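You operate a simulated robot arm through the tools that you are given. There is no shell and no other tool. Be economical: measure what you need, move in short steps, check, and stop when the job is done.

You are at the controls of a simulated two-armed robot. One attempt, no reset.

## Task
Rub the drip off the banded batt, carry it to the steel bars and stand the pale cylinder on it.
Fine: wet the block in the blue tin first and put it back; bear the batt in both hands. Set down upright: pale cylinder. What is to be rubbed or washed off counts as gone when no trace of it is left.

Only the result counts: the job must be done as asked and must still hold three seconds after the hand-in. Knocking over, shifting, dropping, spilling or breaking anything else fails it.

## Robot
Two 6-joint arms with two-finger parallel grippers on one trunk, on a base that drives. Base frame: it is fixed to the floor where the robot stands at the start and does not move with it; the origin is under the middle of the robot, x ahead of it, y to its left, z up; the surface under the hand at the start is at about z = 850. Lengths are in mm, angles in rad, forces in N, time in s.
The left shoulder is at the start at [80, 216, 1610], the right one opposite. With the tool pointing down near the work surface each hand reaches from about 100 to 680 mm from the robot's upright axis, wherever it stands, measured 20 degrees to its own side. Places, roughly: blue tin [700, 600, 900]; pale cylinder (6x6x8 cm) [500, 900, 900]; steel bars [500, 1400, 800]; top of the banded batt [500, -200, 900]. Payload 3.43 kg a hand.
Tool frame (each hand has its own): the origin (TCP) lies between the finger pads and is the grasp point; the fingertips stand 30 mm ahead of it; z points along the fingers, y is the line along which they close. The gripper opens to 94 mm. The fingers are 28 mm wide and 10 mm thick; the gripper's body (50 by 96 mm) begins 55 mm behind the TCP.
Orientation is that of the tool frame in the base frame, as a unit quaternion [x, y, z, w]. With the fingers straight down and closing along the base's y, the tool's x points along the base's -x, its y along +y and its z along -z.

## Interface
- The arms move only by the tool jog_arm. It takes "left_deltas", "right_deltas" or both (then of equal length, played together; a hand with none holds still); each is a list that holds one entry, the list of rows, each a list of 6 numbers: the shift along the base's x, y, z in mm, then the turn, a rotation vector about the base's x, y, z in rad. In form: [[[x, y, z, ax, ay, az], ...]]. A call has 1 to 20 rows; each row shifts and turns the commanded pose from where the row before left it. "left_gripper" and "right_gripper" are, for a hand that has rows, the finger opening in mm, from 0 to 94, set as the call begins (left out, the last holds). A row lasts 0.2 s, in which the tool goes at most 50 mm and 0.15 rad; a call with a longer step from one row to the next is refused whole, and so is a gripper value outside its range. Where a pose cannot be reached the arm comes as near as it can. A force on the tool above 40 N (or 10 N above the force at the start of the call, whichever is more), or a blocked arm, ends the call early, and 0.2 s more pass. Each finger travels about 72 mm/s and halts on what it meets, pressing with about 43 N; the grip force reading is that of the motor and also rises with nothing between the fingers. The clock runs only during rows and for 0.2 s after the last one: add rows that do not move to give the fingers time. It gives the time, the measured TCP pose, the force on the tool (base axes), the opening and the grip force at its end, in the units of the frame above (readings bear some noise), with the torque about the TCP (base axes, N m) and any sound that the robot's microphone picked up.
- Cameras (640 x 400 px; columns grow to the right, rows downward): "scene" is now at [86.3, 22.6, 1748.5]; the picture's right is [0.37, -0.93, 0.00], its down [-0.84, -0.33, -0.43] and it looks along [0.40, 0.16, -0.90] (base axes); focal length 256 px, centre (320, 200). "left" rides on the left gripper at [76, -14, -103] in its tool frame; the picture's right is [0.18, 0.98, 0.00], its down [-0.75, 0.14, -0.64] and it looks along [-0.63, 0.12, 0.77] (tool axes); focal length 243 px, centre (320, 200). "right" rides on the right gripper at [76, 14, -103] in its tool frame; the picture's right is [-0.18, 0.98, 0.00], its down [-0.75, -0.14, -0.64] and it looks along [-0.63, -0.12, 0.77] (tool axes); focal length 243 px, centre (320, 200). There is no depth. A picture from a camera that has moved, and an enlarged one, comes with that camera's place and axes in the base frame and with its lens.
- grab_frame(camera): a new picture of that camera. No time passes.
- raise_lower(by): slides the trunk up (or, below 0, down) by that many mm; the arms and the scene camera ride with it, the base frame stays. It gives what a move gives, with no picture.
- roll_base(legs): drives the robot by 1 to 6 legs, each [ahead, left, turn to the left] in mm, mm and rad, along the robot's own axes; the way and the turn of a leg run together, so that a leg with both is an arc; at most 1500 mm and 3.142 rad a leg. The arms and the cameras ride along, it lands a little off, and it stops where it bumps. It gives what a move gives.
- pan_tilt(pan, tilt): turns the head with the scene camera to pan (to the left, within 1.501 rad either way) and tilt (down, from -0.506 to 1.204), counted from straight ahead of the robot. It gives what a move gives.
- inspect(camera, box): a new picture of the part [left, top, right, bottom] of that camera's present view, enlarged. No time passes.
- job_done(): hands the job in; it is judged then, once.

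Work in short steps. Places have to be worked out from the pictures, the camera data and where the tool is seen: move nearer, look again, correct. Check each grasp and each placing, and mend what went wrong. You have 120 turns and 92 pictures in all, those below and enlarged ones among them. Open the grippers and draw the arms clear of the work before you hand the job in, unless the task says otherwise; then end with one line.

The tools are called after "Call:" as name(argument=value, ...) on one line, values as JSON. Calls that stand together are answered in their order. jog_arm: Moves the arms, as the interface text tells. Its arguments: {"type":"object","properties":{"left_deltas":{"type":"array"},"left_gripper":{"type":"number"},"right_deltas":{"type":"array"},"right_gripper":{"type":"number"}},"required":[]} The other tools are called the same way: raise_lower (by) slides the trunk up or down; roll_base (legs) drives the base; pan_tilt (pan, tilt) turns the head that bears the scene camera; grab_frame (camera) takes a picture; inspect (camera, box) takes an enlarged picture of a part of a camera's view; job_done () hands the job in.

At the start:

```text
clock: 0.0
left_position: [457.1, 213.7, 999.9]
left_ee_rot: [0.0, 1.0, 0.001, 0.0]
left_ft_force: [-0.2, 0.5, 0.3]
left_wrist_torque: [0.01, -0.01, -0.01]
left_opening: 93.6
left_grip_force: 0.1
right_position: [620.0, -154.1, 1125.5]
right_ee_rot: [0.0, 1.0, 0.0, -0.001]
right_ft_force: [-0.2, 0.4, 0.5]
right_wrist_torque: [-0.03, 0.0, 0.03]
right_opening: 93.9
right_grip_force: 0.2
trunk travel left (down, up): [-840.0, 0.0]
robot x, y, heading: [0.4, -0.2, 0.0]
head pan, tilt: [0.377, 1.127]
```

scene: 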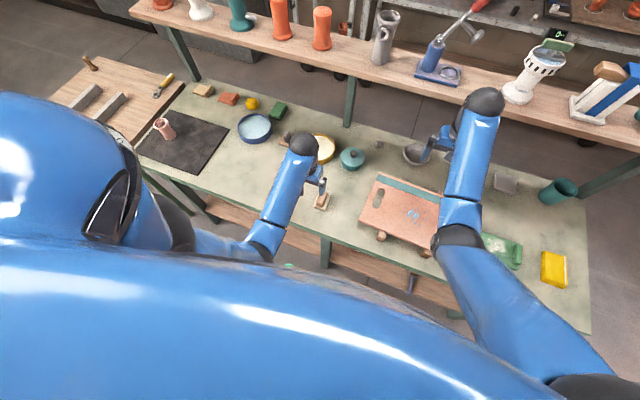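
right: 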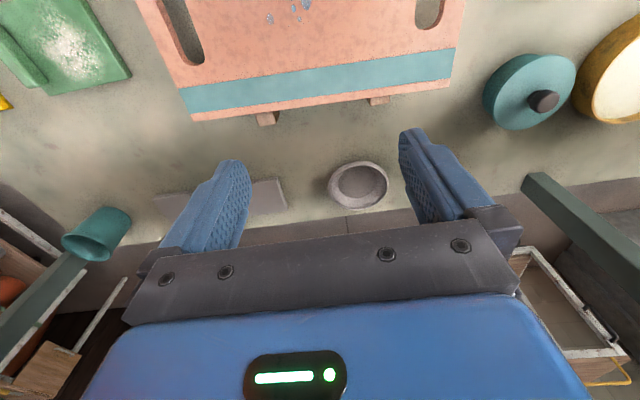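
left: 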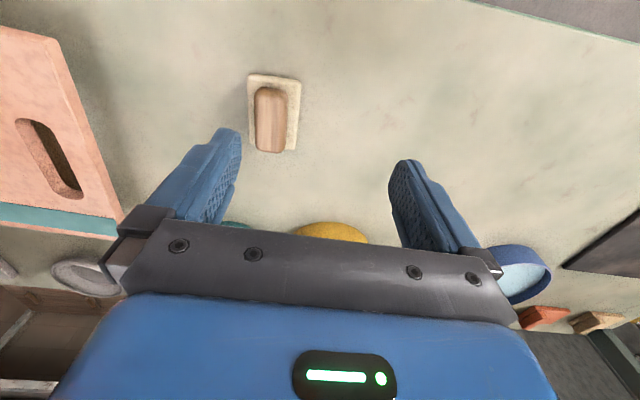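

The block with the wooden handle lies near the left hand, and the batt is the pink board with the teal band. I'll look closer at the batt, the block, the tin and the bars.

Call:
inspect(camera="scene", box=[300, 140, 480, 260])

Call:
inspect(camera="scene", box=[40, 50, 300, 210])

Call:
inspect(camera="left", box=[200, 40, 350, 180])

```text
3.33 times, centred on (390, 200) of scene
camera zoom: at [86.3, 22.6, 1748.5], right [0.37, -0.93, 0.0], down [-0.84, -0.33, -0.43], along [0.4, 0.16, -0.9], focal length 854 px, centre (87, 200)
```

zoom: 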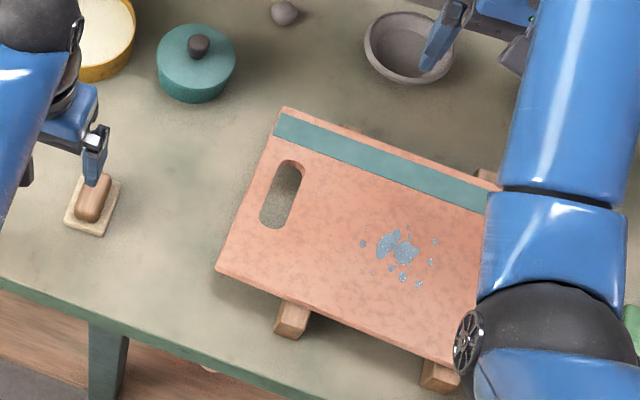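

```text
2.46 times, centred on (170, 130) of scene
camera zoom: at [86.3, 22.6, 1748.5], right [0.37, -0.93, 0.0], down [-0.84, -0.33, -0.43], along [0.4, 0.16, -0.9], focal length 630 px, centre (689, 372)
```

zoom: 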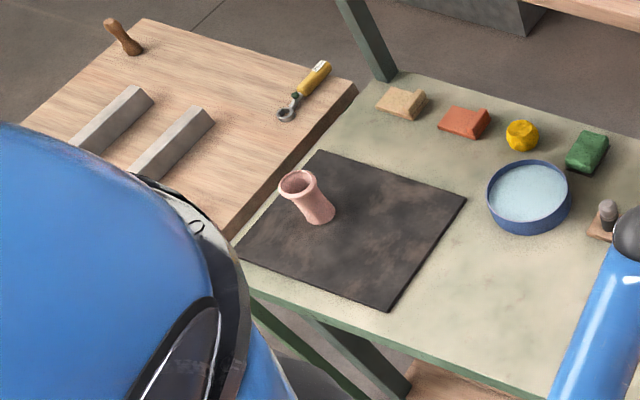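

```text
2.86 times, centred on (275, 110) of left
camera zoom: at [381.5, 200.2, 1102.0], right [-0.18, 0.98, 0.0], down [0.75, 0.14, 0.64], along [0.63, 0.12, -0.77], focal length 693 px, centre (449, 457)
```

zoom: 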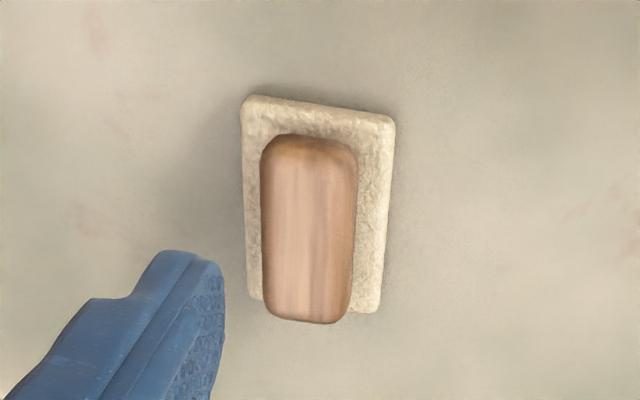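

The block handle looks to be near [475,172], with its long axis along x. I'll bring the left hand above it and look again.

Call:
jog_arm(left_deltas=[[[9, -21, -10, 0, 0, 0], [9, -21, -20, 0, 0, 0], [0, 0, -30, 0, 0, 0], [0, 0, 0, 0, 0, 0]]])

Call:
grab_frame(camera="left")

Call:
grab_frame(camera="right")

```text
clock: 1.0
left_position: [475.9, 170.9, 937.6]
left_ee_rot: [0.0, 1.0, -0.001, 0.0]
left_ft_force: [0.4, -0.4, -1.1]
left_wrist_torque: [0.01, 0.03, 0.0]
left_opening: 94.0
left_grip_force: 0.0
right_position: [619.3, -153.0, 1123.9]
right_ee_rot: [0.0, 1.0, 0.0, 0.0]
right_ft_force: [-0.6, -0.1, -0.8]
right_wrist_torque: [-0.01, -0.01, 0.0]
right_opening: 94.1
right_grip_force: 0.0
trunk travel left (down, up): [-840.0, 0.0]
robot x, y, heading: [-0.3, 1.1, -0.001]
head pan, tilt: [0.377, 1.127]
```

```text
85 pictures are left
camera left: at [400.2, 157.8, 1040.6], right [-0.18, 0.98, 0.0], down [0.75, 0.14, 0.64], along [0.63, 0.12, -0.77], focal length 243 px, centre (320, 200)
```

left: 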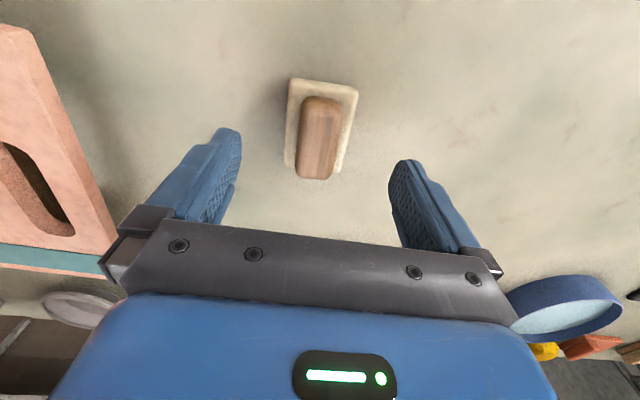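

```text
84 pictures are left
camera right: at [543.3, -139.5, 1226.9], right [0.18, 0.98, 0.0], down [0.75, -0.14, 0.64], along [0.63, -0.12, -0.77], focal length 243 px, centre (320, 200)
```

right: 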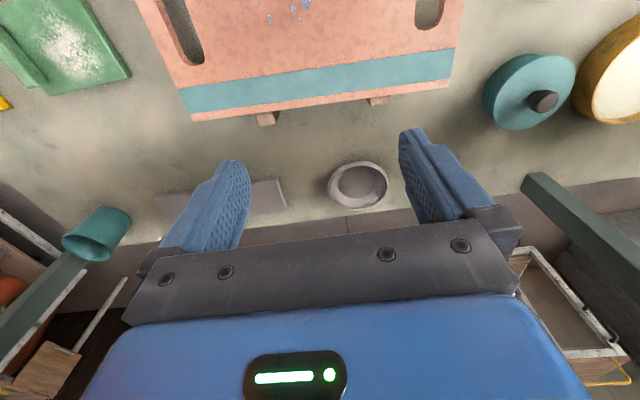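

Triangulating the handle gives its top at z≈883, x≈473, y≈172. I'll go lower with the fingers part-closed and take another look.

Call:
jog_arm(left_deltas=[[[-2, 1, -10, 0, 0, 0], [0, 0, -14, 0, 0, 0], [0, 0, 0, 0, 0, 0]]], left_gripper=60)

Call:
inspect(camera="left", box=[200, 60, 440, 210])

```text
clock: 1.8
left_position: [473.5, 172.7, 915.9]
left_ee_rot: [0.0, 1.0, 0.0, 0.0]
left_ft_force: [-0.5, 0.0, -0.1]
left_wrist_torque: [0.02, 0.0, 0.0]
left_opening: 59.9
left_grip_force: 0.1
right_position: [619.4, -153.9, 1124.1]
right_ee_rot: [0.0, 1.0, 0.0, 0.0]
right_ft_force: [0.1, 0.5, 0.2]
right_wrist_torque: [-0.04, -0.01, 0.02]
right_opening: 94.0
right_grip_force: 0.1
trunk travel left (down, up): [-840.0, 0.0]
robot x, y, heading: [-7.1, 1.6, -0.001]
head pan, tilt: [0.377, 1.127]
```

```text
2.67 times, centred on (320, 135) of left
camera zoom: at [397.8, 159.4, 1017.7], right [-0.18, 0.98, 0.0], down [0.75, 0.14, 0.64], along [0.63, 0.12, -0.77], focal length 647 px, centre (320, 373)
```

zoom: 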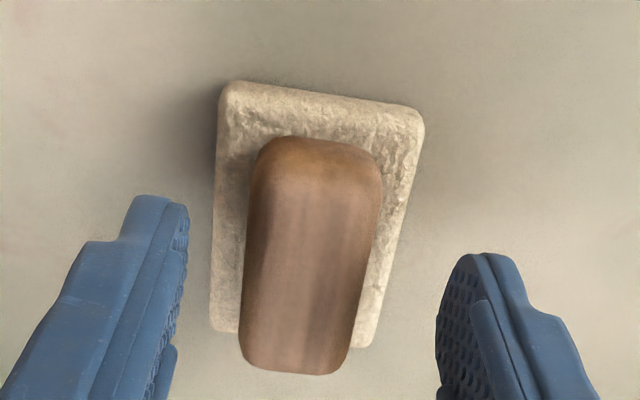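

The handle is centred near [479,172] and turned by about +0.07 rad. I'll align with it, go down so the tips are at about z=867, and close.

Call:
jog_arm(left_deltas=[[[5, -1, -9, 0, 0, 0.07], [0, 0, -10, 0, 0, 0], [0, 0, 0, 0, 0, 0]]], left_gripper=60)

Call:
jog_arm(left_deltas=[[[0, 0, 0, 0, 0, 0], [0, 0, 0, 0, 0, 0], [0, 0, 0, 0, 0, 0], [0, 0, 0, 0, 0, 0]]], left_gripper=0)

Call:
inspect(camera="left", box=[200, 60, 440, 210])

```text
clock: 2.6
left_position: [478.8, 173.3, 897.2]
left_ee_rot: [-0.035, 0.999, 0.001, 0.0]
left_ft_force: [1.6, -0.8, -0.3]
left_wrist_torque: [0.02, 0.04, -0.01]
left_opening: 60.3
left_grip_force: 0.2
right_position: [619.2, -154.0, 1125.2]
right_ee_rot: [0.001, 1.0, 0.0, -0.001]
right_ft_force: [0.8, 0.2, -0.1]
right_wrist_torque: [0.02, 0.02, -0.01]
right_opening: 93.8
right_grip_force: 0.0
trunk travel left (down, up): [-840.0, 0.0]
robot x, y, heading: [1.0, 0.0, 0.002]
head pan, tilt: [0.377, 1.127]
```

```text
clock: 3.6
left_position: [477.2, 172.8, 898.3]
left_ee_rot: [-0.034, 0.999, 0.0, 0.0]
left_ft_force: [-0.1, -0.7, 0.8]
left_wrist_torque: [0.02, -0.05, -0.01]
left_opening: 28.9
left_grip_force: 42.6
right_position: [620.0, -153.0, 1125.0]
right_ee_rot: [0.0, 1.0, -0.001, 0.0]
right_ft_force: [-0.3, 0.1, 0.1]
right_wrist_torque: [-0.02, -0.03, -0.02]
right_opening: 94.1
right_grip_force: 0.0
trunk travel left (down, up): [-840.0, 0.0]
robot x, y, heading: [-0.4, -1.1, 0.002]
head pan, tilt: [0.377, 1.127]
```

```text
2.67 times, centred on (320, 135) of left
camera zoom: at [403.7, 153.7, 1000.5], right [-0.25, 0.97, 0.0], down [0.74, 0.19, 0.64], along [0.62, 0.16, -0.77], focal length 647 px, centre (320, 373)
```

zoom: 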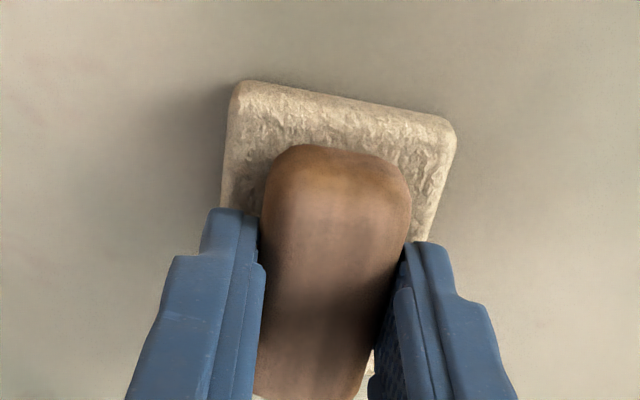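

The block is gripped at an opening of 28.9. Its home TCP is [478,173,898], yaw +0.07. I'll lift it clear and drive left and slightly ahead to bring the tin into reach.

Call:
jog_arm(left_deltas=[[[0, 0, 30, 0, 0, 0], [0, 0, 40, 0, 0, 0], [0, 0, 40, 0, 0, 0], [0, 0, 20, 0, 0, 0]]])

Call:
roll_base(legs=[[0, 380, 0], [60, 0, 0]])

Call:
grab_frame(camera="scene")

Call:
grab_frame(camera="left")

```text
clock: 4.6
left_position: [478.0, 173.7, 1026.7]
left_ee_rot: [-0.035, 0.999, 0.0, 0.0]
left_ft_force: [0.4, -0.1, -1.3]
left_wrist_torque: [0.01, 0.01, -0.01]
left_opening: 29.1
left_grip_force: 43.4
right_position: [619.9, -153.4, 1123.7]
right_ee_rot: [0.0, 1.0, 0.0, 0.0]
right_ft_force: [0.1, 0.0, 0.3]
right_wrist_torque: [-0.03, 0.02, -0.03]
right_opening: 94.0
right_grip_force: 0.1
trunk travel left (down, up): [-840.0, 0.0]
robot x, y, heading: [0.1, -0.0, 0.0]
head pan, tilt: [0.377, 1.127]
```

```text
clock: 7.5
left_position: [525.8, 542.8, 1031.1]
left_ee_rot: [-0.035, 0.999, 0.0, 0.005]
left_ft_force: [-1.1, -0.2, -0.7]
left_wrist_torque: [-0.01, -0.05, 0.0]
left_opening: 29.0
left_grip_force: 42.7
right_position: [667.3, 213.9, 1130.6]
right_ee_rot: [0.0, 1.0, 0.001, 0.006]
right_ft_force: [-1.5, -0.9, 1.0]
right_wrist_torque: [0.0, -0.07, 0.01]
right_opening: 94.1
right_grip_force: 0.1
trunk travel left (down, up): [-840.0, 0.0]
robot x, y, heading: [60.8, 368.5, 0.001]
head pan, tilt: [0.377, 1.127]
```

```text
81 pictures are left
camera scene: at [128.0, 389.6, 1749.6], right [0.37, -0.93, 0.0], down [-0.83, -0.33, -0.44], along [0.41, 0.16, -0.9], focal length 256 px, centre (320, 200)
```

scene: 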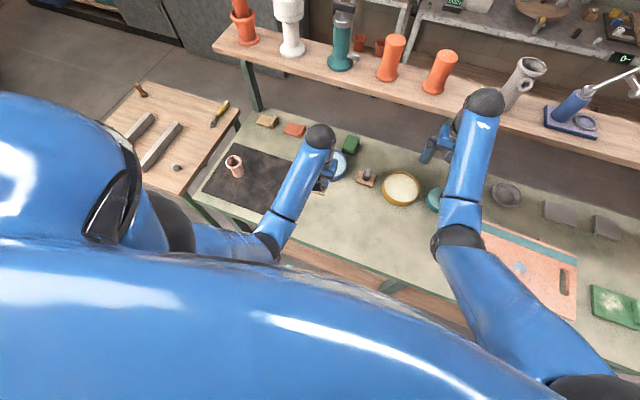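

```text
80 pictures are left
camera left: at [450.7, 523.5, 1133.2], right [-0.25, 0.97, 0.0], down [0.74, 0.19, 0.65], along [0.63, 0.16, -0.76], focal length 243 px, centre (320, 200)
```

left: 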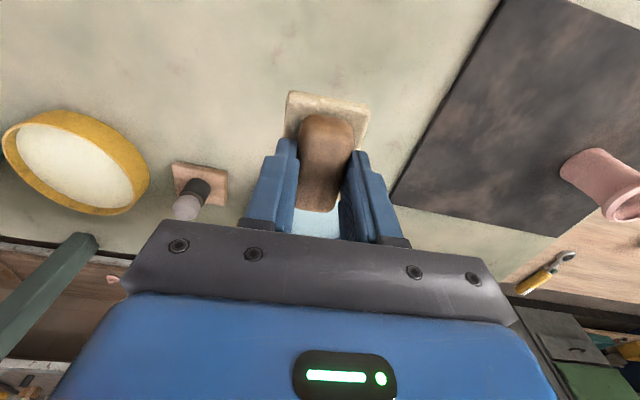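

The tin is hidden behind the gripper. I'll move the hand up and to the left to see it from both cameras.

Call:
jog_arm(left_deltas=[[[-10, 40, 25, 0, 0, 0], [-10, 40, 25, 0, 0, 0], [-10, 40, 25, 0, 0, 0], [-10, 40, 25, 0, 0, 0], [0, 0, 0, 0, 0, 0]]])

Call:
grab_frame(camera="left")

Call:
inspect(camera="scene", box=[200, 90, 440, 240])

```text
clock: 8.7
left_position: [512.3, 710.0, 1050.7]
left_ee_rot: [-0.035, 0.999, 0.0, 0.001]
left_ft_force: [0.5, -0.1, -0.9]
left_wrist_torque: [0.01, -0.01, 0.0]
left_opening: 29.2
left_grip_force: 43.2
left hand out of reach, approached as far as the arm can: row 2, 3, 4
right_position: [679.6, 215.2, 1123.4]
right_ee_rot: [-0.001, 1.0, 0.0, 0.0]
right_ft_force: [-0.2, 0.5, -0.3]
right_wrist_torque: [0.0, 0.02, -0.04]
right_opening: 94.3
right_grip_force: 0.0
trunk travel left (down, up): [-840.0, 0.0]
robot x, y, heading: [58.8, 367.8, -0.004]
head pan, tilt: [0.377, 1.127]
```

```text
79 pictures are left
camera left: at [438.2, 690.6, 1153.8], right [-0.25, 0.97, 0.0], down [0.74, 0.19, 0.64], along [0.62, 0.16, -0.77], focal length 243 px, centre (320, 200)
```

left: 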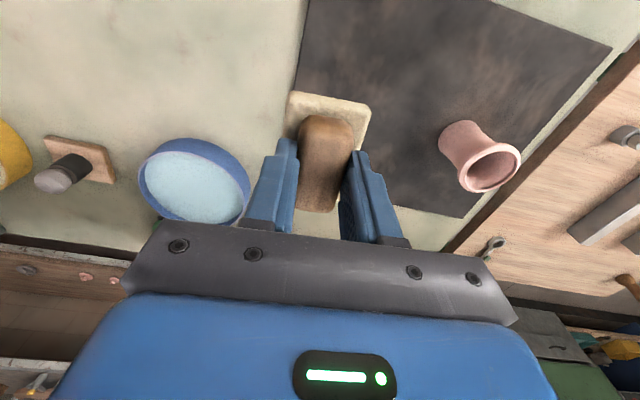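

```text
2.67 times, centred on (320, 165) of scene
camera zoom: at [148.1, 391.2, 1748.3], right [0.37, -0.93, 0.0], down [-0.84, -0.33, -0.43], along [0.4, 0.16, -0.9], focal length 683 px, centre (320, 293)
```

zoom: 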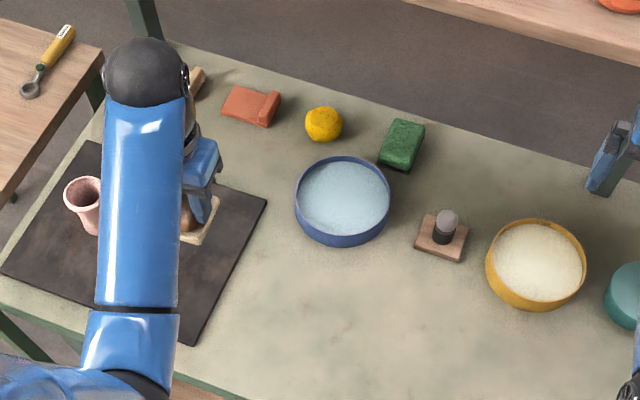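

Triangulation puts the tin centre at about [688,570], water at z≈880, rim ≈887. I'll move the hand toward it in a couple of steps, because the last command was clipped by reach.

Call:
jog_arm(left_deltas=[[[30, -35, 0, 0, 0, 0], [30, -35, 0, 0, 0, 0], [30, -35, 0, 0, 0, 0], [0, 0, 0, 0, 0, 0]]])

```text
clock: 9.7
left_position: [596.7, 603.9, 1053.8]
left_ee_rot: [-0.034, 0.999, 0.001, 0.0]
left_ft_force: [0.5, 0.2, -1.4]
left_wrist_torque: [-0.01, 0.05, 0.01]
left_opening: 28.9
left_grip_force: 43.4
right_position: [678.1, 214.3, 1124.9]
right_ee_rot: [0.0, 1.0, 0.0, 0.001]
right_ft_force: [-0.3, -0.1, 0.1]
right_wrist_torque: [0.02, -0.03, 0.0]
right_opening: 94.0
right_grip_force: 0.1
trunk travel left (down, up): [-840.0, 0.0]
robot x, y, heading: [58.6, 365.3, -0.001]
head pan, tilt: [0.377, 1.127]
```

The commands do restart from the measured pose. Next I move over the tin and down to about z=980.

Call:
jog_arm(left_deltas=[[[44, -17, -20, 0, 0, 0], [45, -17, -30, 0, 0, 0], [0, 0, -24, 0, 0, 0], [0, 0, 0, 0, 0, 0]]])

Call:
inspect(camera="scene", box=[200, 90, 440, 240])

Call:
grab_frame(camera="left")

```text
refused: row 1 steps farther than a row can; nothing moved
```

```text
2.67 times, centred on (320, 165) of scene
camera zoom: at [144.6, 390.7, 1748.6], right [0.37, -0.93, 0.0], down [-0.84, -0.33, -0.43], along [0.4, 0.16, -0.9], focal length 683 px, centre (320, 293)
```

zoom: 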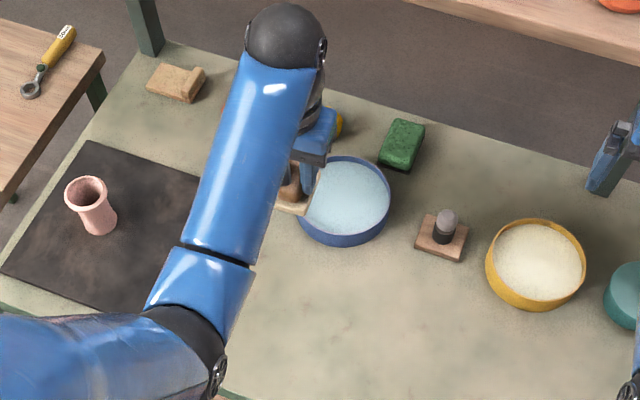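

```text
76 pictures are left
camera left: at [522.5, 585.3, 1156.4], right [-0.25, 0.97, 0.0], down [0.74, 0.19, 0.64], along [0.62, 0.16, -0.77], focal length 243 px, centre (320, 200)
```

left: 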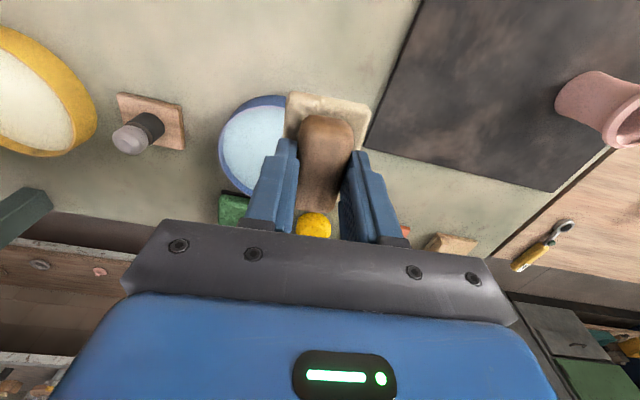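

The step was too long and was refused. From this view the centre is about [683,566], so I resend with smaller rows.

Call:
jog_arm(left_deltas=[[[30, -13, -20, 0, 0, 0], [30, -13, -20, 0, 0, 0], [27, -12, -20, 0, 0, 0], [0, 0, -15, 0, 0, 0], [0, 0, 0, 0, 0, 0]]])

Call:
inspect(camera="scene", box=[200, 90, 440, 240])

Call:
grab_frame(camera="left")

```text
clock: 10.9
left_position: [688.2, 565.9, 978.4]
left_ee_rot: [-0.035, 0.999, -0.001, 0.0]
left_ft_force: [-0.6, -0.4, -1.0]
left_wrist_torque: [-0.01, -0.01, 0.01]
left_opening: 29.0
left_grip_force: 43.3
right_position: [678.3, 214.9, 1124.4]
right_ee_rot: [0.0, 1.0, 0.0, 0.0]
right_ft_force: [-0.3, -0.4, 0.6]
right_wrist_torque: [0.02, -0.01, -0.03]
right_opening: 94.1
right_grip_force: 0.0
trunk travel left (down, up): [-840.0, 0.0]
robot x, y, heading: [60.9, 367.9, 0.001]
head pan, tilt: [0.377, 1.127]
```

```text
2.67 times, centred on (320, 165) of scene
camera zoom: at [145.6, 390.6, 1748.5], right [0.37, -0.93, 0.0], down [-0.84, -0.33, -0.43], along [0.4, 0.16, -0.9], focal length 683 px, centre (320, 293)
```

zoom: 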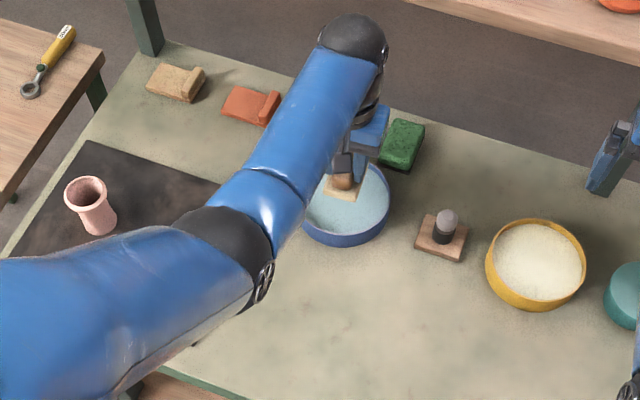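

```text
74 pictures are left
camera left: at [613.4, 546.7, 1080.6], right [-0.25, 0.97, 0.0], down [0.74, 0.19, 0.64], along [0.62, 0.16, -0.77], focal length 243 px, centre (320, 200)
```

left: 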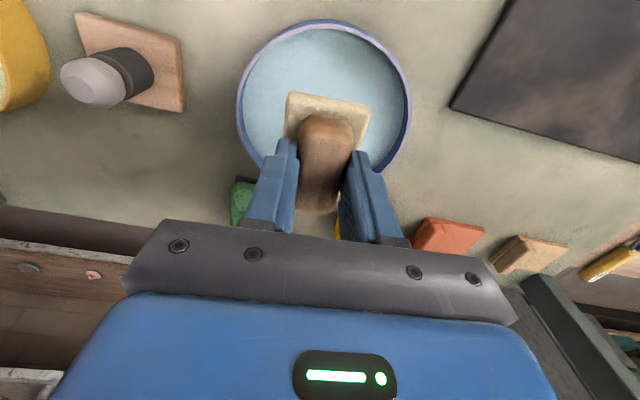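

The tin is centred on about [687,564], so the block is over the middle of it. I descend slowly into the water.

Call:
jog_arm(left_deltas=[[[0, -1, -20, 0, 0, 0], [0, 0, -20, 0, 0, 0], [0, 0, -12, 0, 0, 0], [0, 0, -8, 0, 0, 0], [0, 0, -5, 0, 0, 0], [0, 0, 0, 0, 0, 0], [0, 0, 0, 0, 0, 0], [0, 0, 0, 0, 0, 0]]])

Call:
inspect(camera="left", box=[200, 0, 440, 250])

```text
clock: 12.4
left_position: [690.5, 561.5, 920.5]
left_ee_rot: [-0.036, 0.999, 0.0, 0.005]
left_ft_force: [-6.9, 0.6, 20.4]
left_wrist_torque: [-0.02, 0.29, -0.04]
left_opening: 29.5
left_grip_force: 42.9
right_position: [676.1, 213.9, 1124.5]
right_ee_rot: [0.0, 1.0, 0.0, 0.0]
right_ft_force: [-0.1, 0.2, 0.0]
right_wrist_torque: [0.0, 0.06, 0.01]
right_opening: 94.1
right_grip_force: 0.1
trunk travel left (down, up): [-840.0, 0.0]
robot x, y, heading: [57.0, 368.2, -0.001]
head pan, tilt: [0.377, 1.127]
stopped in row 7 (left hand): the force on the tool passed its limit at 43 N (the readings are from after the stop); the commanded pose is now the measured one
```

```text
1.60 times, centred on (320, 125) of left
camera zoom: at [616.2, 543.0, 1021.0], right [-0.25, 0.97, 0.0], down [0.73, 0.19, 0.65], along [0.63, 0.16, -0.76], focal length 388 px, centre (320, 320)
```

zoom: 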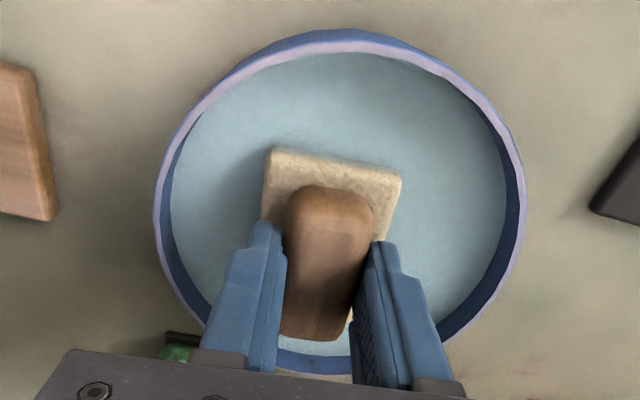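

The block met the fill at about 872, and the pressure is 20 N. I'll ease off slightly, wait with light contact, then lift and check how it looks.

Call:
jog_arm(left_deltas=[[[-2, 1, 2, 0, 0, 0], [0, 0, 0, 0, 0, 0], [0, 0, 0, 0, 0, 0], [0, 0, 0, 0, 0, 0], [0, 0, 0, 0, 0, 0]]])

Call:
jog_arm(left_deltas=[[[0, 0, 20, 0, 0, 0], [0, 0, 30, 0, 0, 0], [0, 0, 30, 0, 0, 0], [0, 0, 0, 0, 0, 0]]])

Call:
inspect(camera="left", box=[200, 0, 440, 250])

```text
clock: 13.6
left_position: [690.3, 563.1, 920.1]
left_ee_rot: [-0.035, 0.999, 0.0, 0.006]
left_ft_force: [8.0, -4.3, 19.7]
left_wrist_torque: [-0.17, -0.37, -0.02]
left_opening: 29.0
left_grip_force: 43.4
right_position: [677.4, 212.8, 1125.2]
right_ee_rot: [0.0, 1.0, 0.001, -0.001]
right_ft_force: [0.1, -0.4, -0.1]
right_wrist_torque: [0.04, 0.01, 0.0]
right_opening: 94.2
right_grip_force: 0.1
trunk travel left (down, up): [-840.0, 0.0]
robot x, y, heading: [59.8, 371.8, 0.006]
head pan, tilt: [0.377, 1.127]
```

```text
clock: 14.6
left_position: [688.0, 562.9, 999.7]
left_ee_rot: [-0.036, 0.999, 0.0, 0.003]
left_ft_force: [0.0, 0.2, -1.2]
left_wrist_torque: [-0.01, 0.04, 0.02]
left_opening: 29.2
left_grip_force: 42.6
right_position: [678.4, 214.5, 1124.4]
right_ee_rot: [0.0, 1.0, 0.0, -0.001]
right_ft_force: [0.6, 1.5, -0.9]
right_wrist_torque: [-0.01, 0.01, -0.03]
right_opening: 94.0
right_grip_force: 0.0
trunk travel left (down, up): [-840.0, 0.0]
robot x, y, heading: [60.5, 369.1, 0.001]
head pan, tilt: [0.377, 1.127]
```

```text
1.60 times, centred on (320, 125) of left
camera zoom: at [613.3, 543.7, 1101.5], right [-0.25, 0.97, 0.0], down [0.74, 0.19, 0.65], along [0.63, 0.16, -0.76], focal length 388 px, centre (320, 320)
```

zoom: 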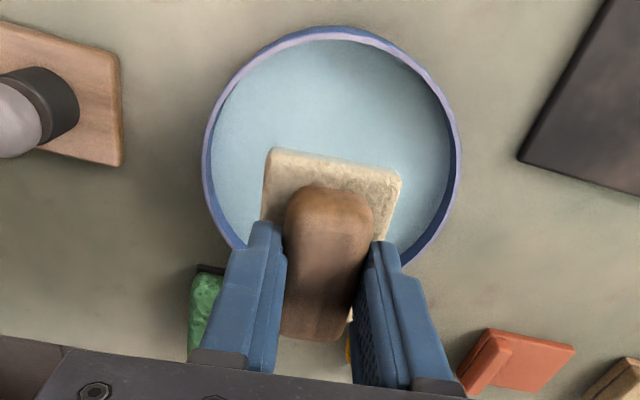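

The block has been dipped. I'll pull the left hand back, swing the right hand out of the way, and drive right toward the batt.

Call:
jog_arm(left_deltas=[[[-30, 0, 10, 0, 0, 0], [-35, 0, 10, 0, 0, 0], [-40, 0, 5, 0, 0, 0], [-40, 0, 0, 0, 0, 0], [0, 0, 0, 0, 0, 0]]], right_deltas=[[[-25, -40, 0, 0, 0, 0], [-25, -40, 0, 0, 0, 0], [-25, -40, 0, 0, 0, 0], [-25, -40, 0, 0, 0, 0], [0, 0, 0, 0, 0, 0]]])

Call:
roll_base(legs=[[-60, 0, 0], [0, -500, 0]])

Call:
grab_frame(camera="left")

Call:
grab_frame(camera="scene")

```text
clock: 15.8
left_position: [541.8, 564.6, 1026.2]
left_ee_rot: [-0.035, 0.999, 0.001, 0.004]
left_ft_force: [0.2, 0.0, -1.7]
left_wrist_torque: [-0.02, 0.03, 0.01]
left_opening: 28.9
left_grip_force: 42.9
right_position: [603.9, 53.2, 1083.2]
right_ee_rot: [0.0, 1.0, 0.0, 0.001]
right_ft_force: [0.5, -0.1, -0.5]
right_wrist_torque: [-0.03, -0.02, 0.0]
right_opening: 94.1
right_grip_force: 0.0
right hand out of reach, approached as far as the arm can: row 1, 2, 3, 4
trunk travel left (down, up): [-840.0, 0.0]
robot x, y, heading: [57.4, 368.9, -0.002]
head pan, tilt: [0.377, 1.127]
```

```text
clock: 19.3
left_position: [482.4, 59.7, 1026.7]
left_ee_rot: [-0.036, 0.999, 0.0, 0.004]
left_ft_force: [-0.3, 0.3, -2.1]
left_wrist_torque: [-0.03, 0.02, -0.01]
left_opening: 29.3
left_grip_force: 43.9
right_position: [545.7, -451.1, 1084.9]
right_ee_rot: [-0.001, 1.0, -0.001, 0.001]
right_ft_force: [0.8, 0.1, 0.1]
right_wrist_torque: [-0.02, 0.0, 0.0]
right_opening: 93.9
right_grip_force: 0.1
trunk travel left (down, up): [-840.0, 0.0]
robot x, y, heading: [0.5, -138.5, 0.002]
head pan, tilt: [0.377, 1.127]
```

```text
71 pictures are left
camera left: at [407.8, 41.1, 1127.7], right [-0.25, 0.97, 0.0], down [0.74, 0.2, 0.65], along [0.63, 0.16, -0.76], focal length 243 px, centre (320, 200)
```

left: 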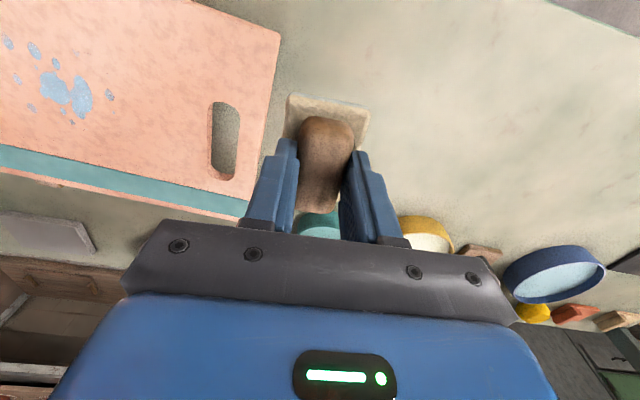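

```text
70 pictures are left
camera scene: at [86.3, -113.0, 1748.4], right [0.37, -0.93, 0.0], down [-0.84, -0.33, -0.43], along [0.4, 0.16, -0.9], focal length 256 px, centre (320, 200)
```

scene: 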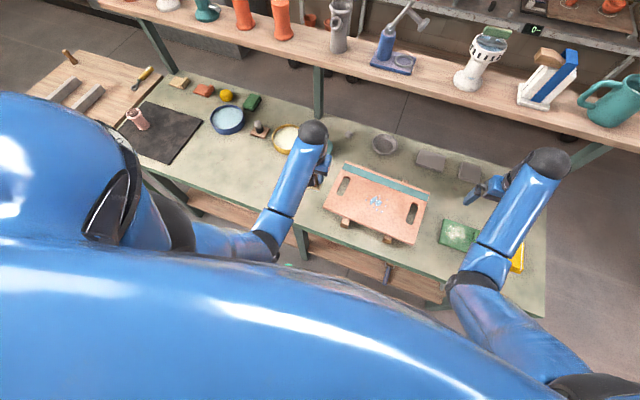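

Now the whole batt can be seen. I'll enlarge it.

Call:
inspect(camera="scene", box=[310, 145, 450, 255])

Call:
inspect(camera="scene", box=[350, 180, 410, 220])

Call:
grab_frame(camera="right")

```text
3.64 times, centred on (380, 200) of scene
camera zoom: at [86.3, -113.0, 1748.4], right [0.37, -0.93, 0.0], down [-0.84, -0.33, -0.43], along [0.4, 0.16, -0.9], focal length 931 px, centre (102, 200)
```

zoom: 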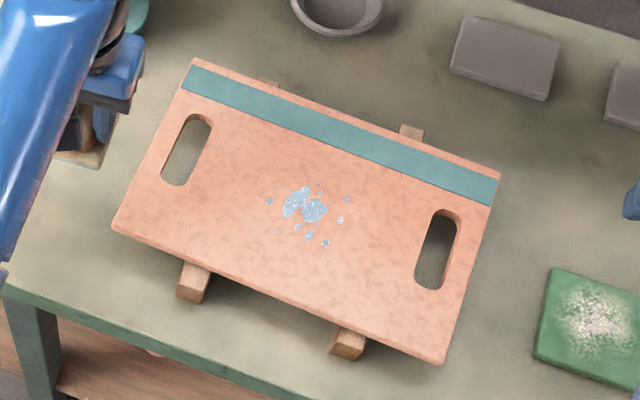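

```text
10.00 times, centred on (380, 200) of scene
camera zoom: at [86.3, -113.0, 1748.4], right [0.37, -0.93, 0.0], down [-0.84, -0.33, -0.43], along [0.4, 0.16, -0.9], focal length 2561 px, centre (-280, 200)
```

zoom: 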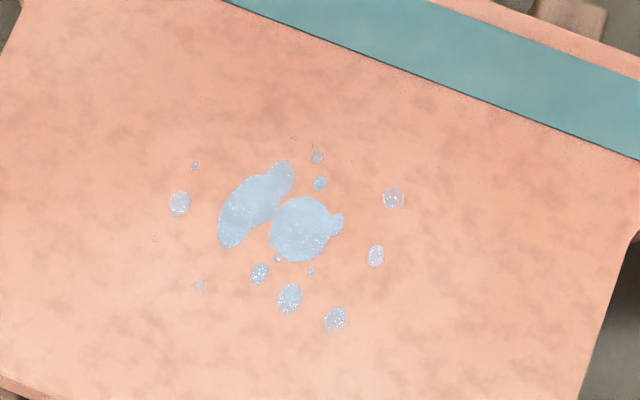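

```text
67 pictures are left
camera right: at [469.5, -437.0, 1186.9], right [0.18, 0.98, 0.0], down [0.75, -0.14, 0.64], along [0.63, -0.12, -0.77], focal length 243 px, centre (320, 200)
```

right: 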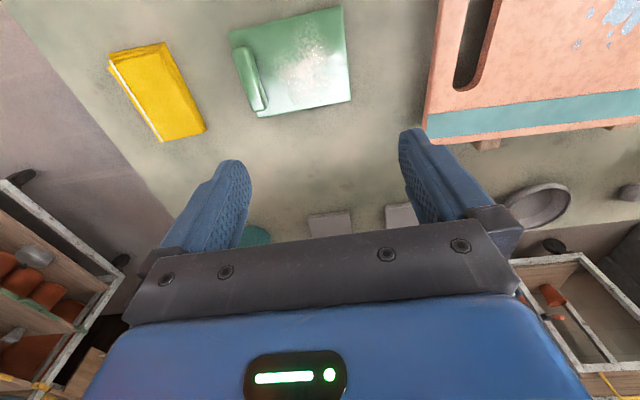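

The drip spans about x 494–570 and y −197…−117, and the batt top is at about z=900–906. I'll move the block above the drip centre and come down near the surface.

Call:
jog_arm(left_deltas=[[[10, -45, 0, 0, 0, 0], [10, -45, 0, 0, 0, 0], [10, -45, 0, 0, 0, 0], [10, -42, 0, 0, 0, 0], [10, -40, -15, 0, 0, 0], [0, 0, -35, 0, 0, 0], [0, 0, -8, 0, 0, 0], [0, 0, 0, 0, 0, 0]]])

Call:
inspect(camera="left", box=[160, 0, 480, 200])

```text
clock: 21.1
left_position: [533.0, -160.5, 967.3]
left_ee_rot: [-0.036, 0.999, 0.0, 0.004]
left_ft_force: [0.1, 0.3, -1.0]
left_wrist_torque: [0.02, -0.02, 0.0]
left_opening: 29.3
left_grip_force: 43.2
right_position: [546.1, -453.4, 1083.8]
right_ee_rot: [-0.001, 1.0, 0.0, 0.001]
right_ft_force: [0.5, 0.0, -0.3]
right_wrist_torque: [-0.02, 0.0, -0.02]
right_opening: 94.0
right_grip_force: 0.0
trunk travel left (down, up): [-840.0, 0.0]
robot x, y, heading: [0.9, -140.3, 0.004]
head pan, tilt: [0.377, 1.127]
```

```text
2.00 times, centred on (320, 100) of left
camera zoom: at [457.8, -179.5, 1069.2], right [-0.25, 0.97, 0.0], down [0.74, 0.19, 0.65], along [0.63, 0.16, -0.76], focal length 485 px, centre (320, 400)
```

zoom: 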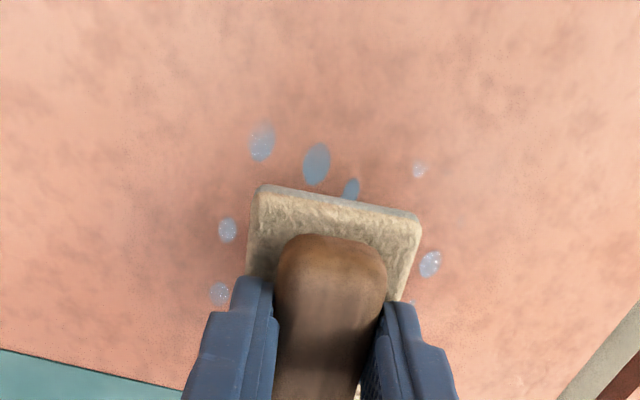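

The block is just above the surface, and the near drops are visible in front of it. I lower it gently to find contact.

Call:
jog_arm(left_deltas=[[[0, 0, -8, 0, 0, 0], [0, 0, -3, 0, 0, 0], [0, 0, -2, 0, 0, 0], [0, 0, 0, 0, 0, 0]]])

```text
clock: 22.1
left_position: [533.1, -160.1, 955.4]
left_ee_rot: [-0.035, 0.999, 0.0, 0.004]
left_ft_force: [-0.8, -0.1, -0.7]
left_wrist_torque: [-0.01, 0.01, -0.01]
left_opening: 28.9
left_grip_force: 42.7
right_position: [546.1, -452.5, 1083.9]
right_ee_rot: [-0.001, 1.0, 0.0, 0.001]
right_ft_force: [0.6, 0.8, 0.2]
right_wrist_torque: [0.0, 0.0, -0.01]
right_opening: 94.0
right_grip_force: 0.2
trunk travel left (down, up): [-840.0, 0.0]
robot x, y, heading: [2.0, -135.7, 0.006]
head pan, tilt: [0.377, 1.127]
```

Still no contact, so I go further in small steps.

Call:
jog_arm(left_deltas=[[[0, 0, -2, 0, 0, 0], [0, 0, -2, 0, 0, 0], [0, 0, -2, 0, 0, 0], [0, 0, 0, 0, 0, 0]]])

```text
clock: 23.1
left_position: [532.8, -160.0, 950.8]
left_ee_rot: [-0.035, 0.999, 0.0, 0.006]
left_ft_force: [0.9, 3.6, 21.6]
left_wrist_torque: [0.26, 0.21, -0.01]
left_opening: 29.1
left_grip_force: 42.9
right_position: [543.2, -452.0, 1085.2]
right_ee_rot: [0.0, 1.0, -0.001, 0.002]
right_ft_force: [-0.4, -0.1, -0.7]
right_wrist_torque: [0.02, 0.03, 0.01]
right_opening: 94.1
right_grip_force: 0.0
trunk travel left (down, up): [-840.0, 0.0]
robot x, y, heading: [-1.3, -134.9, 0.003]
head pan, tilt: [0.377, 1.127]
```

Contact at TCP z≈951 with 21 N. I start the rubbing strokes along y with that pressure, slightly eased.

Call:
jog_arm(left_deltas=[[[0, 7, 0.5, 0, 0, 0], [0, 12, 0, 0, 0, 0], [0, 12, 0, 0, 0, 0], [0, 12, 0, 0, 0, 0], [0, 12, 0, 0, 0, 0], [0, -12, 0, 0, 0, 0], [0, -14, 0, 0, 0, 0], [0, -14, 0, 0, 0, 0], [0, -14, 0, 0, 0, 0], [0, -14, 0, 0, 0, 0], [0, -14, 0, 0, 0, 0], [0, -14, 0, 0, 0, 0], [0, -12, 0, 0, 0, 0], [0, 0, 0, 0, 0, 0]]])

Call:
inspect(camera="scene", box=[310, 145, 450, 255])

Call:
inspect(camera="left", box=[160, 0, 480, 200])

```text
clock: 26.1
left_position: [531.7, -208.9, 952.2]
left_ee_rot: [-0.035, 0.999, -0.001, 0.004]
left_ft_force: [-0.8, 12.9, 31.9]
left_wrist_torque: [0.53, 0.19, 0.01]
left_opening: 28.9
left_grip_force: 43.0
right_position: [542.5, -450.0, 1085.5]
right_ee_rot: [-0.001, 1.0, -0.002, 0.001]
right_ft_force: [-0.1, 0.3, 0.4]
right_wrist_torque: [-0.02, 0.0, 0.02]
right_opening: 93.8
right_grip_force: 0.0
trunk travel left (down, up): [-840.0, 0.0]
robot x, y, heading: [1.2, -141.0, 0.002]
head pan, tilt: [0.377, 1.127]
```

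```text
3.64 times, centred on (380, 200) of scene
camera zoom: at [81.5, -112.3, 1748.8], right [0.37, -0.93, 0.0], down [-0.84, -0.33, -0.43], along [0.4, 0.16, -0.9], focal length 931 px, centre (102, 200)
```

zoom: 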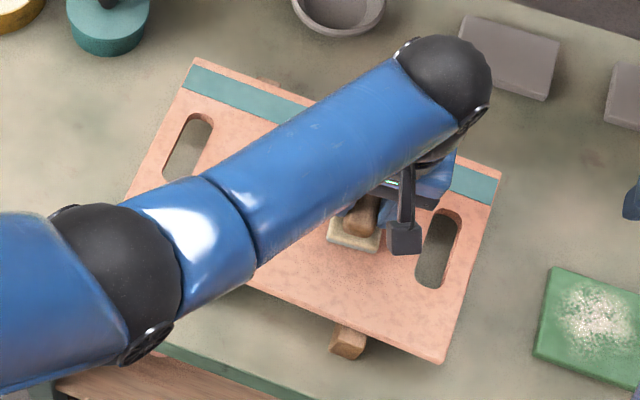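

```text
2.00 times, centred on (320, 100) of left
camera zoom: at [455.7, -228.0, 1052.8], right [-0.25, 0.97, 0.0], down [0.73, 0.2, 0.65], along [0.63, 0.16, -0.76], focal length 485 px, centre (320, 400)
```

zoom: 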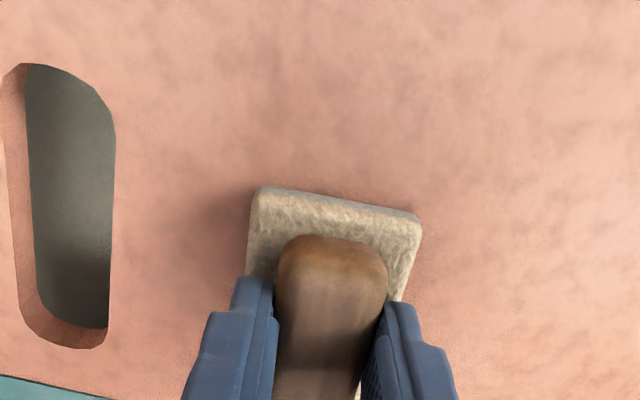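

Everything in view is already clean, and the batt has not shifted. I'll do further strokes, nearer and farther, to catch any faint specks.

Call:
jog_arm(left_deltas=[[[-12, 0, 1, 0, 0, 0], [-13, 5, 0.5, 0, 0, 0], [0, 14, 0, 0, 0, 0], [0, 14, 0, 0, 0, 0], [0, 14, 0, 0, 0, 0], [0, 14, 0, 0, 0, 0], [0, 14, 0, 0, 0, 0], [0, 14, 0, 0, 0, 0], [0, 14, 0, 0, 0, 0], [0, 0, 0, 0, 0, 0]]])

Call:
jog_arm(left_deltas=[[[14, 0, 0, 0, 0, 0], [14, 0, 0, 0, 0, 0], [14, 0, 0, 0, 0, 0], [10, -4, 0, 0, 0, 0], [0, -14, 0, 0, 0, 0], [0, -14, 0, 0, 0, 0], [0, -14, 0, 0, 0, 0], [0, -14, 0, 0, 0, 0], [0, -14, 0, 0, 0, 0], [0, -14, 0, 0, 0, 0], [0, -14, 0, 0, 0, 0], [0, 0, 0, 0, 0, 0]]])

Call:
inspect(camera="left", box=[160, 0, 480, 200])

```text
clock: 28.3
left_position: [505.2, -110.3, 950.6]
left_ee_rot: [-0.036, 0.999, 0.0, 0.004]
left_ft_force: [-0.2, -1.9, 6.0]
left_wrist_torque: [-0.08, -0.26, -0.14]
left_opening: 29.2
left_grip_force: 43.4
right_position: [545.1, -452.4, 1083.7]
right_ee_rot: [0.0, 1.0, -0.001, 0.001]
right_ft_force: [-0.1, -1.0, -0.3]
right_wrist_torque: [0.0, -0.01, 0.03]
right_opening: 93.7
right_grip_force: 0.0
trunk travel left (down, up): [-840.0, 0.0]
robot x, y, heading: [-0.9, -138.5, -0.0]
head pan, tilt: [0.377, 1.127]
```

```text
clock: 30.9
left_position: [560.0, -211.7, 951.4]
left_ee_rot: [-0.035, 0.999, -0.001, 0.005]
left_ft_force: [-0.2, 0.9, 5.8]
left_wrist_torque: [0.11, 0.0, 0.02]
left_opening: 29.1
left_grip_force: 42.9
right_position: [544.9, -453.7, 1085.1]
right_ee_rot: [-0.001, 1.0, 0.0, 0.001]
right_ft_force: [0.6, -0.1, -0.5]
right_wrist_torque: [0.0, 0.02, 0.02]
right_opening: 94.1
right_grip_force: 0.1
trunk travel left (down, up): [-840.0, 0.0]
robot x, y, heading: [-0.3, -138.6, 0.008]
head pan, tilt: [0.377, 1.127]
```

```text
2.00 times, centred on (320, 100) of left
camera zoom: at [485.1, -229.5, 1053.0], right [-0.25, 0.97, 0.0], down [0.74, 0.19, 0.65], along [0.63, 0.16, -0.76], focal length 485 px, centre (320, 400)
```

zoom: 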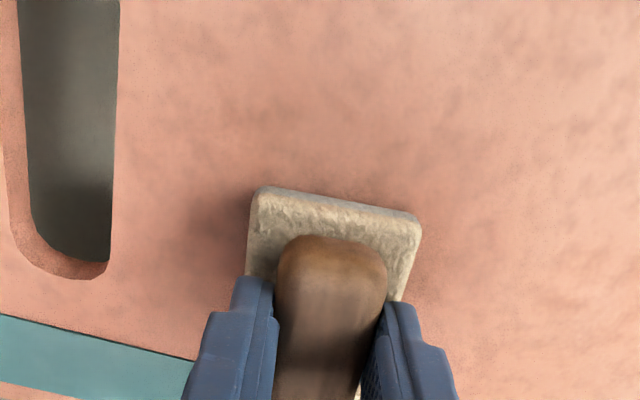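

I lift and pull away toward the block's home to check the whole batt surface.

Call:
jog_arm(left_deltas=[[[0, 0, 30, 0, 0, 0], [0, 20, 40, 0, 0, 0], [0, 48, 0, 0, 0, 0], [0, 48, 0, 0, 0, 0], [-10, 48, 0, 0, 0, 0], [-10, 48, 0, 0, 0, 0], [-20, 40, 0, 0, 0, 0], [-20, 40, 0, 0, 0, 0], [-15, 40, 0, 0, 0, 0], [0, 30, 0, 0, 0, 0], [0, 0, 0, 0, 0, 0]]])

Call:
inspect(camera="scene", box=[350, 180, 410, 220])

Call:
inspect(camera="scene", box=[310, 145, 450, 255])

Call:
grab_frame(camera="left")

```text
clock: 33.3
left_position: [481.7, 152.4, 1021.1]
left_ee_rot: [-0.036, 0.999, 0.0, 0.004]
left_ft_force: [0.7, 0.0, -1.5]
left_wrist_torque: [0.01, 0.01, -0.01]
left_opening: 28.9
left_grip_force: 43.4
right_position: [546.1, -453.7, 1083.1]
right_ee_rot: [0.0, 1.0, 0.001, 0.0]
right_ft_force: [-1.3, 0.3, 0.1]
right_wrist_torque: [-0.02, -0.01, 0.02]
right_opening: 94.1
right_grip_force: 0.0
trunk travel left (down, up): [-840.0, 0.0]
robot x, y, heading: [-2.5, -136.9, 0.001]
head pan, tilt: [0.377, 1.127]
```

```text
10.00 times, centred on (380, 200) of scene
camera zoom: at [87.1, -116.4, 1748.4], right [0.37, -0.93, 0.0], down [-0.84, -0.33, -0.43], along [0.4, 0.16, -0.9], focal length 2561 px, centre (-280, 200)
```

zoom: 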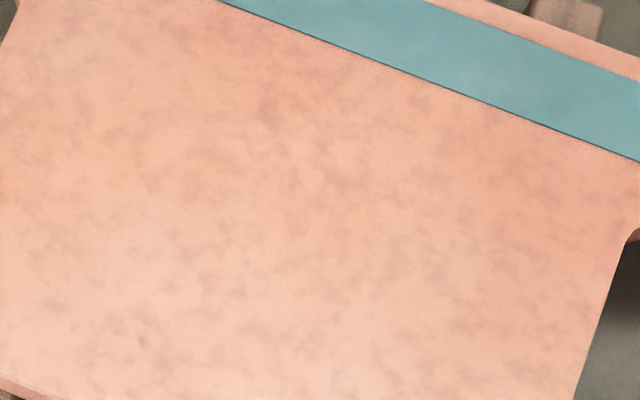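

```text
3.64 times, centred on (380, 200) of scene
camera zoom: at [87.1, -116.4, 1748.4], right [0.37, -0.93, 0.0], down [-0.84, -0.33, -0.43], along [0.4, 0.16, -0.9], focal length 931 px, centre (102, 200)
```

zoom: 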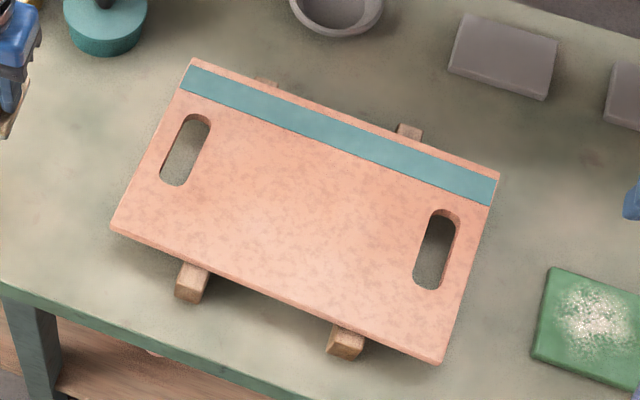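

```text
60 pictures are left
camera left: at [407.6, 133.0, 1123.3], right [-0.25, 0.97, 0.0], down [0.74, 0.19, 0.65], along [0.63, 0.16, -0.76], focal length 243 px, centre (320, 200)
```

left: 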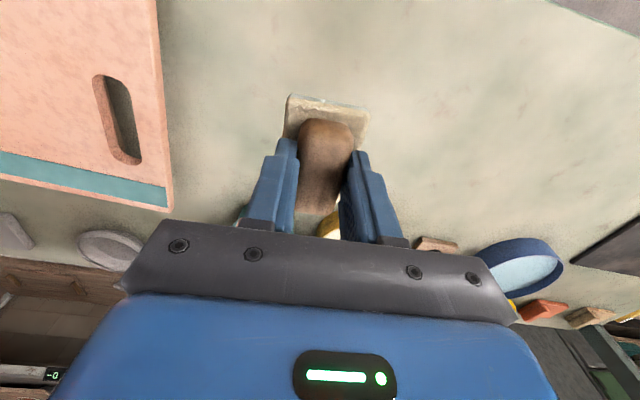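

The batt is spotless. I put the block back at its home, [478,173], going down slowly to z≈899.

Call:
jog_arm(left_deltas=[[[-4, 20, -20, 0, 0, 0], [0, 0, -40, 0, 0, 0], [0, 0, -40, 0, 0, 0], [0, 0, -14, 0, 0, 0], [0, 0, 0, 0, 0, 0]]])

Call:
jog_arm(left_deltas=[[[0, 0, -4, 0, 0, 0], [0, 0, -3, 0, 0, 0], [0, 0, 0, 0, 0, 0]]])

```text
clock: 34.5
left_position: [478.6, 172.7, 906.0]
left_ee_rot: [-0.035, 0.999, 0.0, 0.003]
left_ft_force: [-0.1, -0.3, -1.5]
left_wrist_torque: [0.01, -0.02, 0.03]
left_opening: 29.0
left_grip_force: 42.8
right_position: [545.9, -452.5, 1085.2]
right_ee_rot: [-0.001, 1.0, -0.001, 0.0]
right_ft_force: [1.0, 0.3, 0.1]
right_wrist_torque: [0.02, -0.01, 0.01]
right_opening: 94.1
right_grip_force: 0.0
trunk travel left (down, up): [-840.0, 0.0]
robot x, y, heading: [1.0, -138.8, 0.004]
head pan, tilt: [0.377, 1.127]
```

```text
clock: 35.3
left_position: [481.1, 172.8, 897.6]
left_ee_rot: [-0.035, 0.999, 0.0, 0.003]
left_ft_force: [-0.8, -0.5, -1.8]
left_wrist_torque: [-0.03, 0.0, -0.02]
left_opening: 29.1
left_grip_force: 43.5
right_position: [545.6, -452.5, 1084.0]
right_ee_rot: [-0.001, 1.0, 0.0, 0.0]
right_ft_force: [0.2, 0.7, -0.4]
right_wrist_torque: [0.03, 0.01, 0.03]
right_opening: 94.0
right_grip_force: 0.0
trunk travel left (down, up): [-840.0, 0.0]
robot x, y, heading: [0.3, -143.3, 0.005]
head pan, tilt: [0.377, 1.127]
```

The block still carries no load, so I lower it a little more.

Call:
jog_arm(left_deltas=[[[-2, 0, -2, 0, 0, 0], [0, 0, -1.5, 0, 0, 0], [0, 0, 0, 0, 0, 0]]])

```text
clock: 36.1
left_position: [477.2, 170.1, 897.3]
left_ee_rot: [-0.036, 0.999, 0.001, 0.006]
left_ft_force: [3.2, 3.1, 9.5]
left_wrist_torque: [0.03, 0.16, -0.03]
left_opening: 29.0
left_grip_force: 43.1
right_position: [545.2, -453.3, 1085.0]
right_ee_rot: [-0.001, 1.0, 0.0, 0.001]
right_ft_force: [-0.4, -0.5, 0.1]
right_wrist_torque: [0.01, 0.0, -0.01]
right_opening: 93.9
right_grip_force: 0.1
trunk travel left (down, up): [-840.0, 0.0]
robot x, y, heading: [1.7, -135.8, 0.001]
head pan, tilt: [0.377, 1.127]
```

The block is now resting on the table. I release it and rise.

Call:
jog_arm(left_deltas=[[[0, 0, 0, 0, 0, 0], [0, 0, 0, 0, 0, 0], [0, 0, 5, 0, 0, 0], [0, 0, 30, 0, 0, 0], [0, 0, 40, 0, 0, 0], [0, 0, 40, 0, 0, -0.07], [0, 0, 0, 0, 0, 0]]], left_gripper=60)

Call:
grab_frame(camera="left")

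```text
clock: 37.7
left_position: [478.3, 170.1, 1014.6]
left_ee_rot: [0.0, 1.0, 0.0, 0.004]
left_ft_force: [0.0, -0.9, 0.1]
left_wrist_torque: [0.0, -0.01, 0.02]
left_opening: 60.0
left_grip_force: 0.0
right_position: [545.5, -452.0, 1083.7]
right_ee_rot: [-0.001, 1.0, 0.0, 0.001]
right_ft_force: [-0.6, 0.3, 0.2]
right_wrist_torque: [-0.02, 0.01, -0.02]
right_opening: 93.9
right_grip_force: 0.1
trunk travel left (down, up): [-840.0, 0.0]
robot x, y, heading: [1.6, -140.2, 0.003]
head pan, tilt: [0.377, 1.127]
```

```text
59 pictures are left
camera left: at [401.8, 157.8, 1116.1], right [-0.18, 0.98, 0.0], down [0.75, 0.14, 0.65], along [0.64, 0.12, -0.76], focal length 243 px, centre (320, 200)
```

left: 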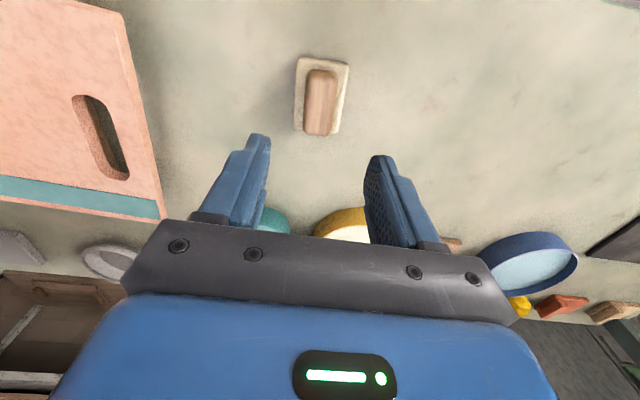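

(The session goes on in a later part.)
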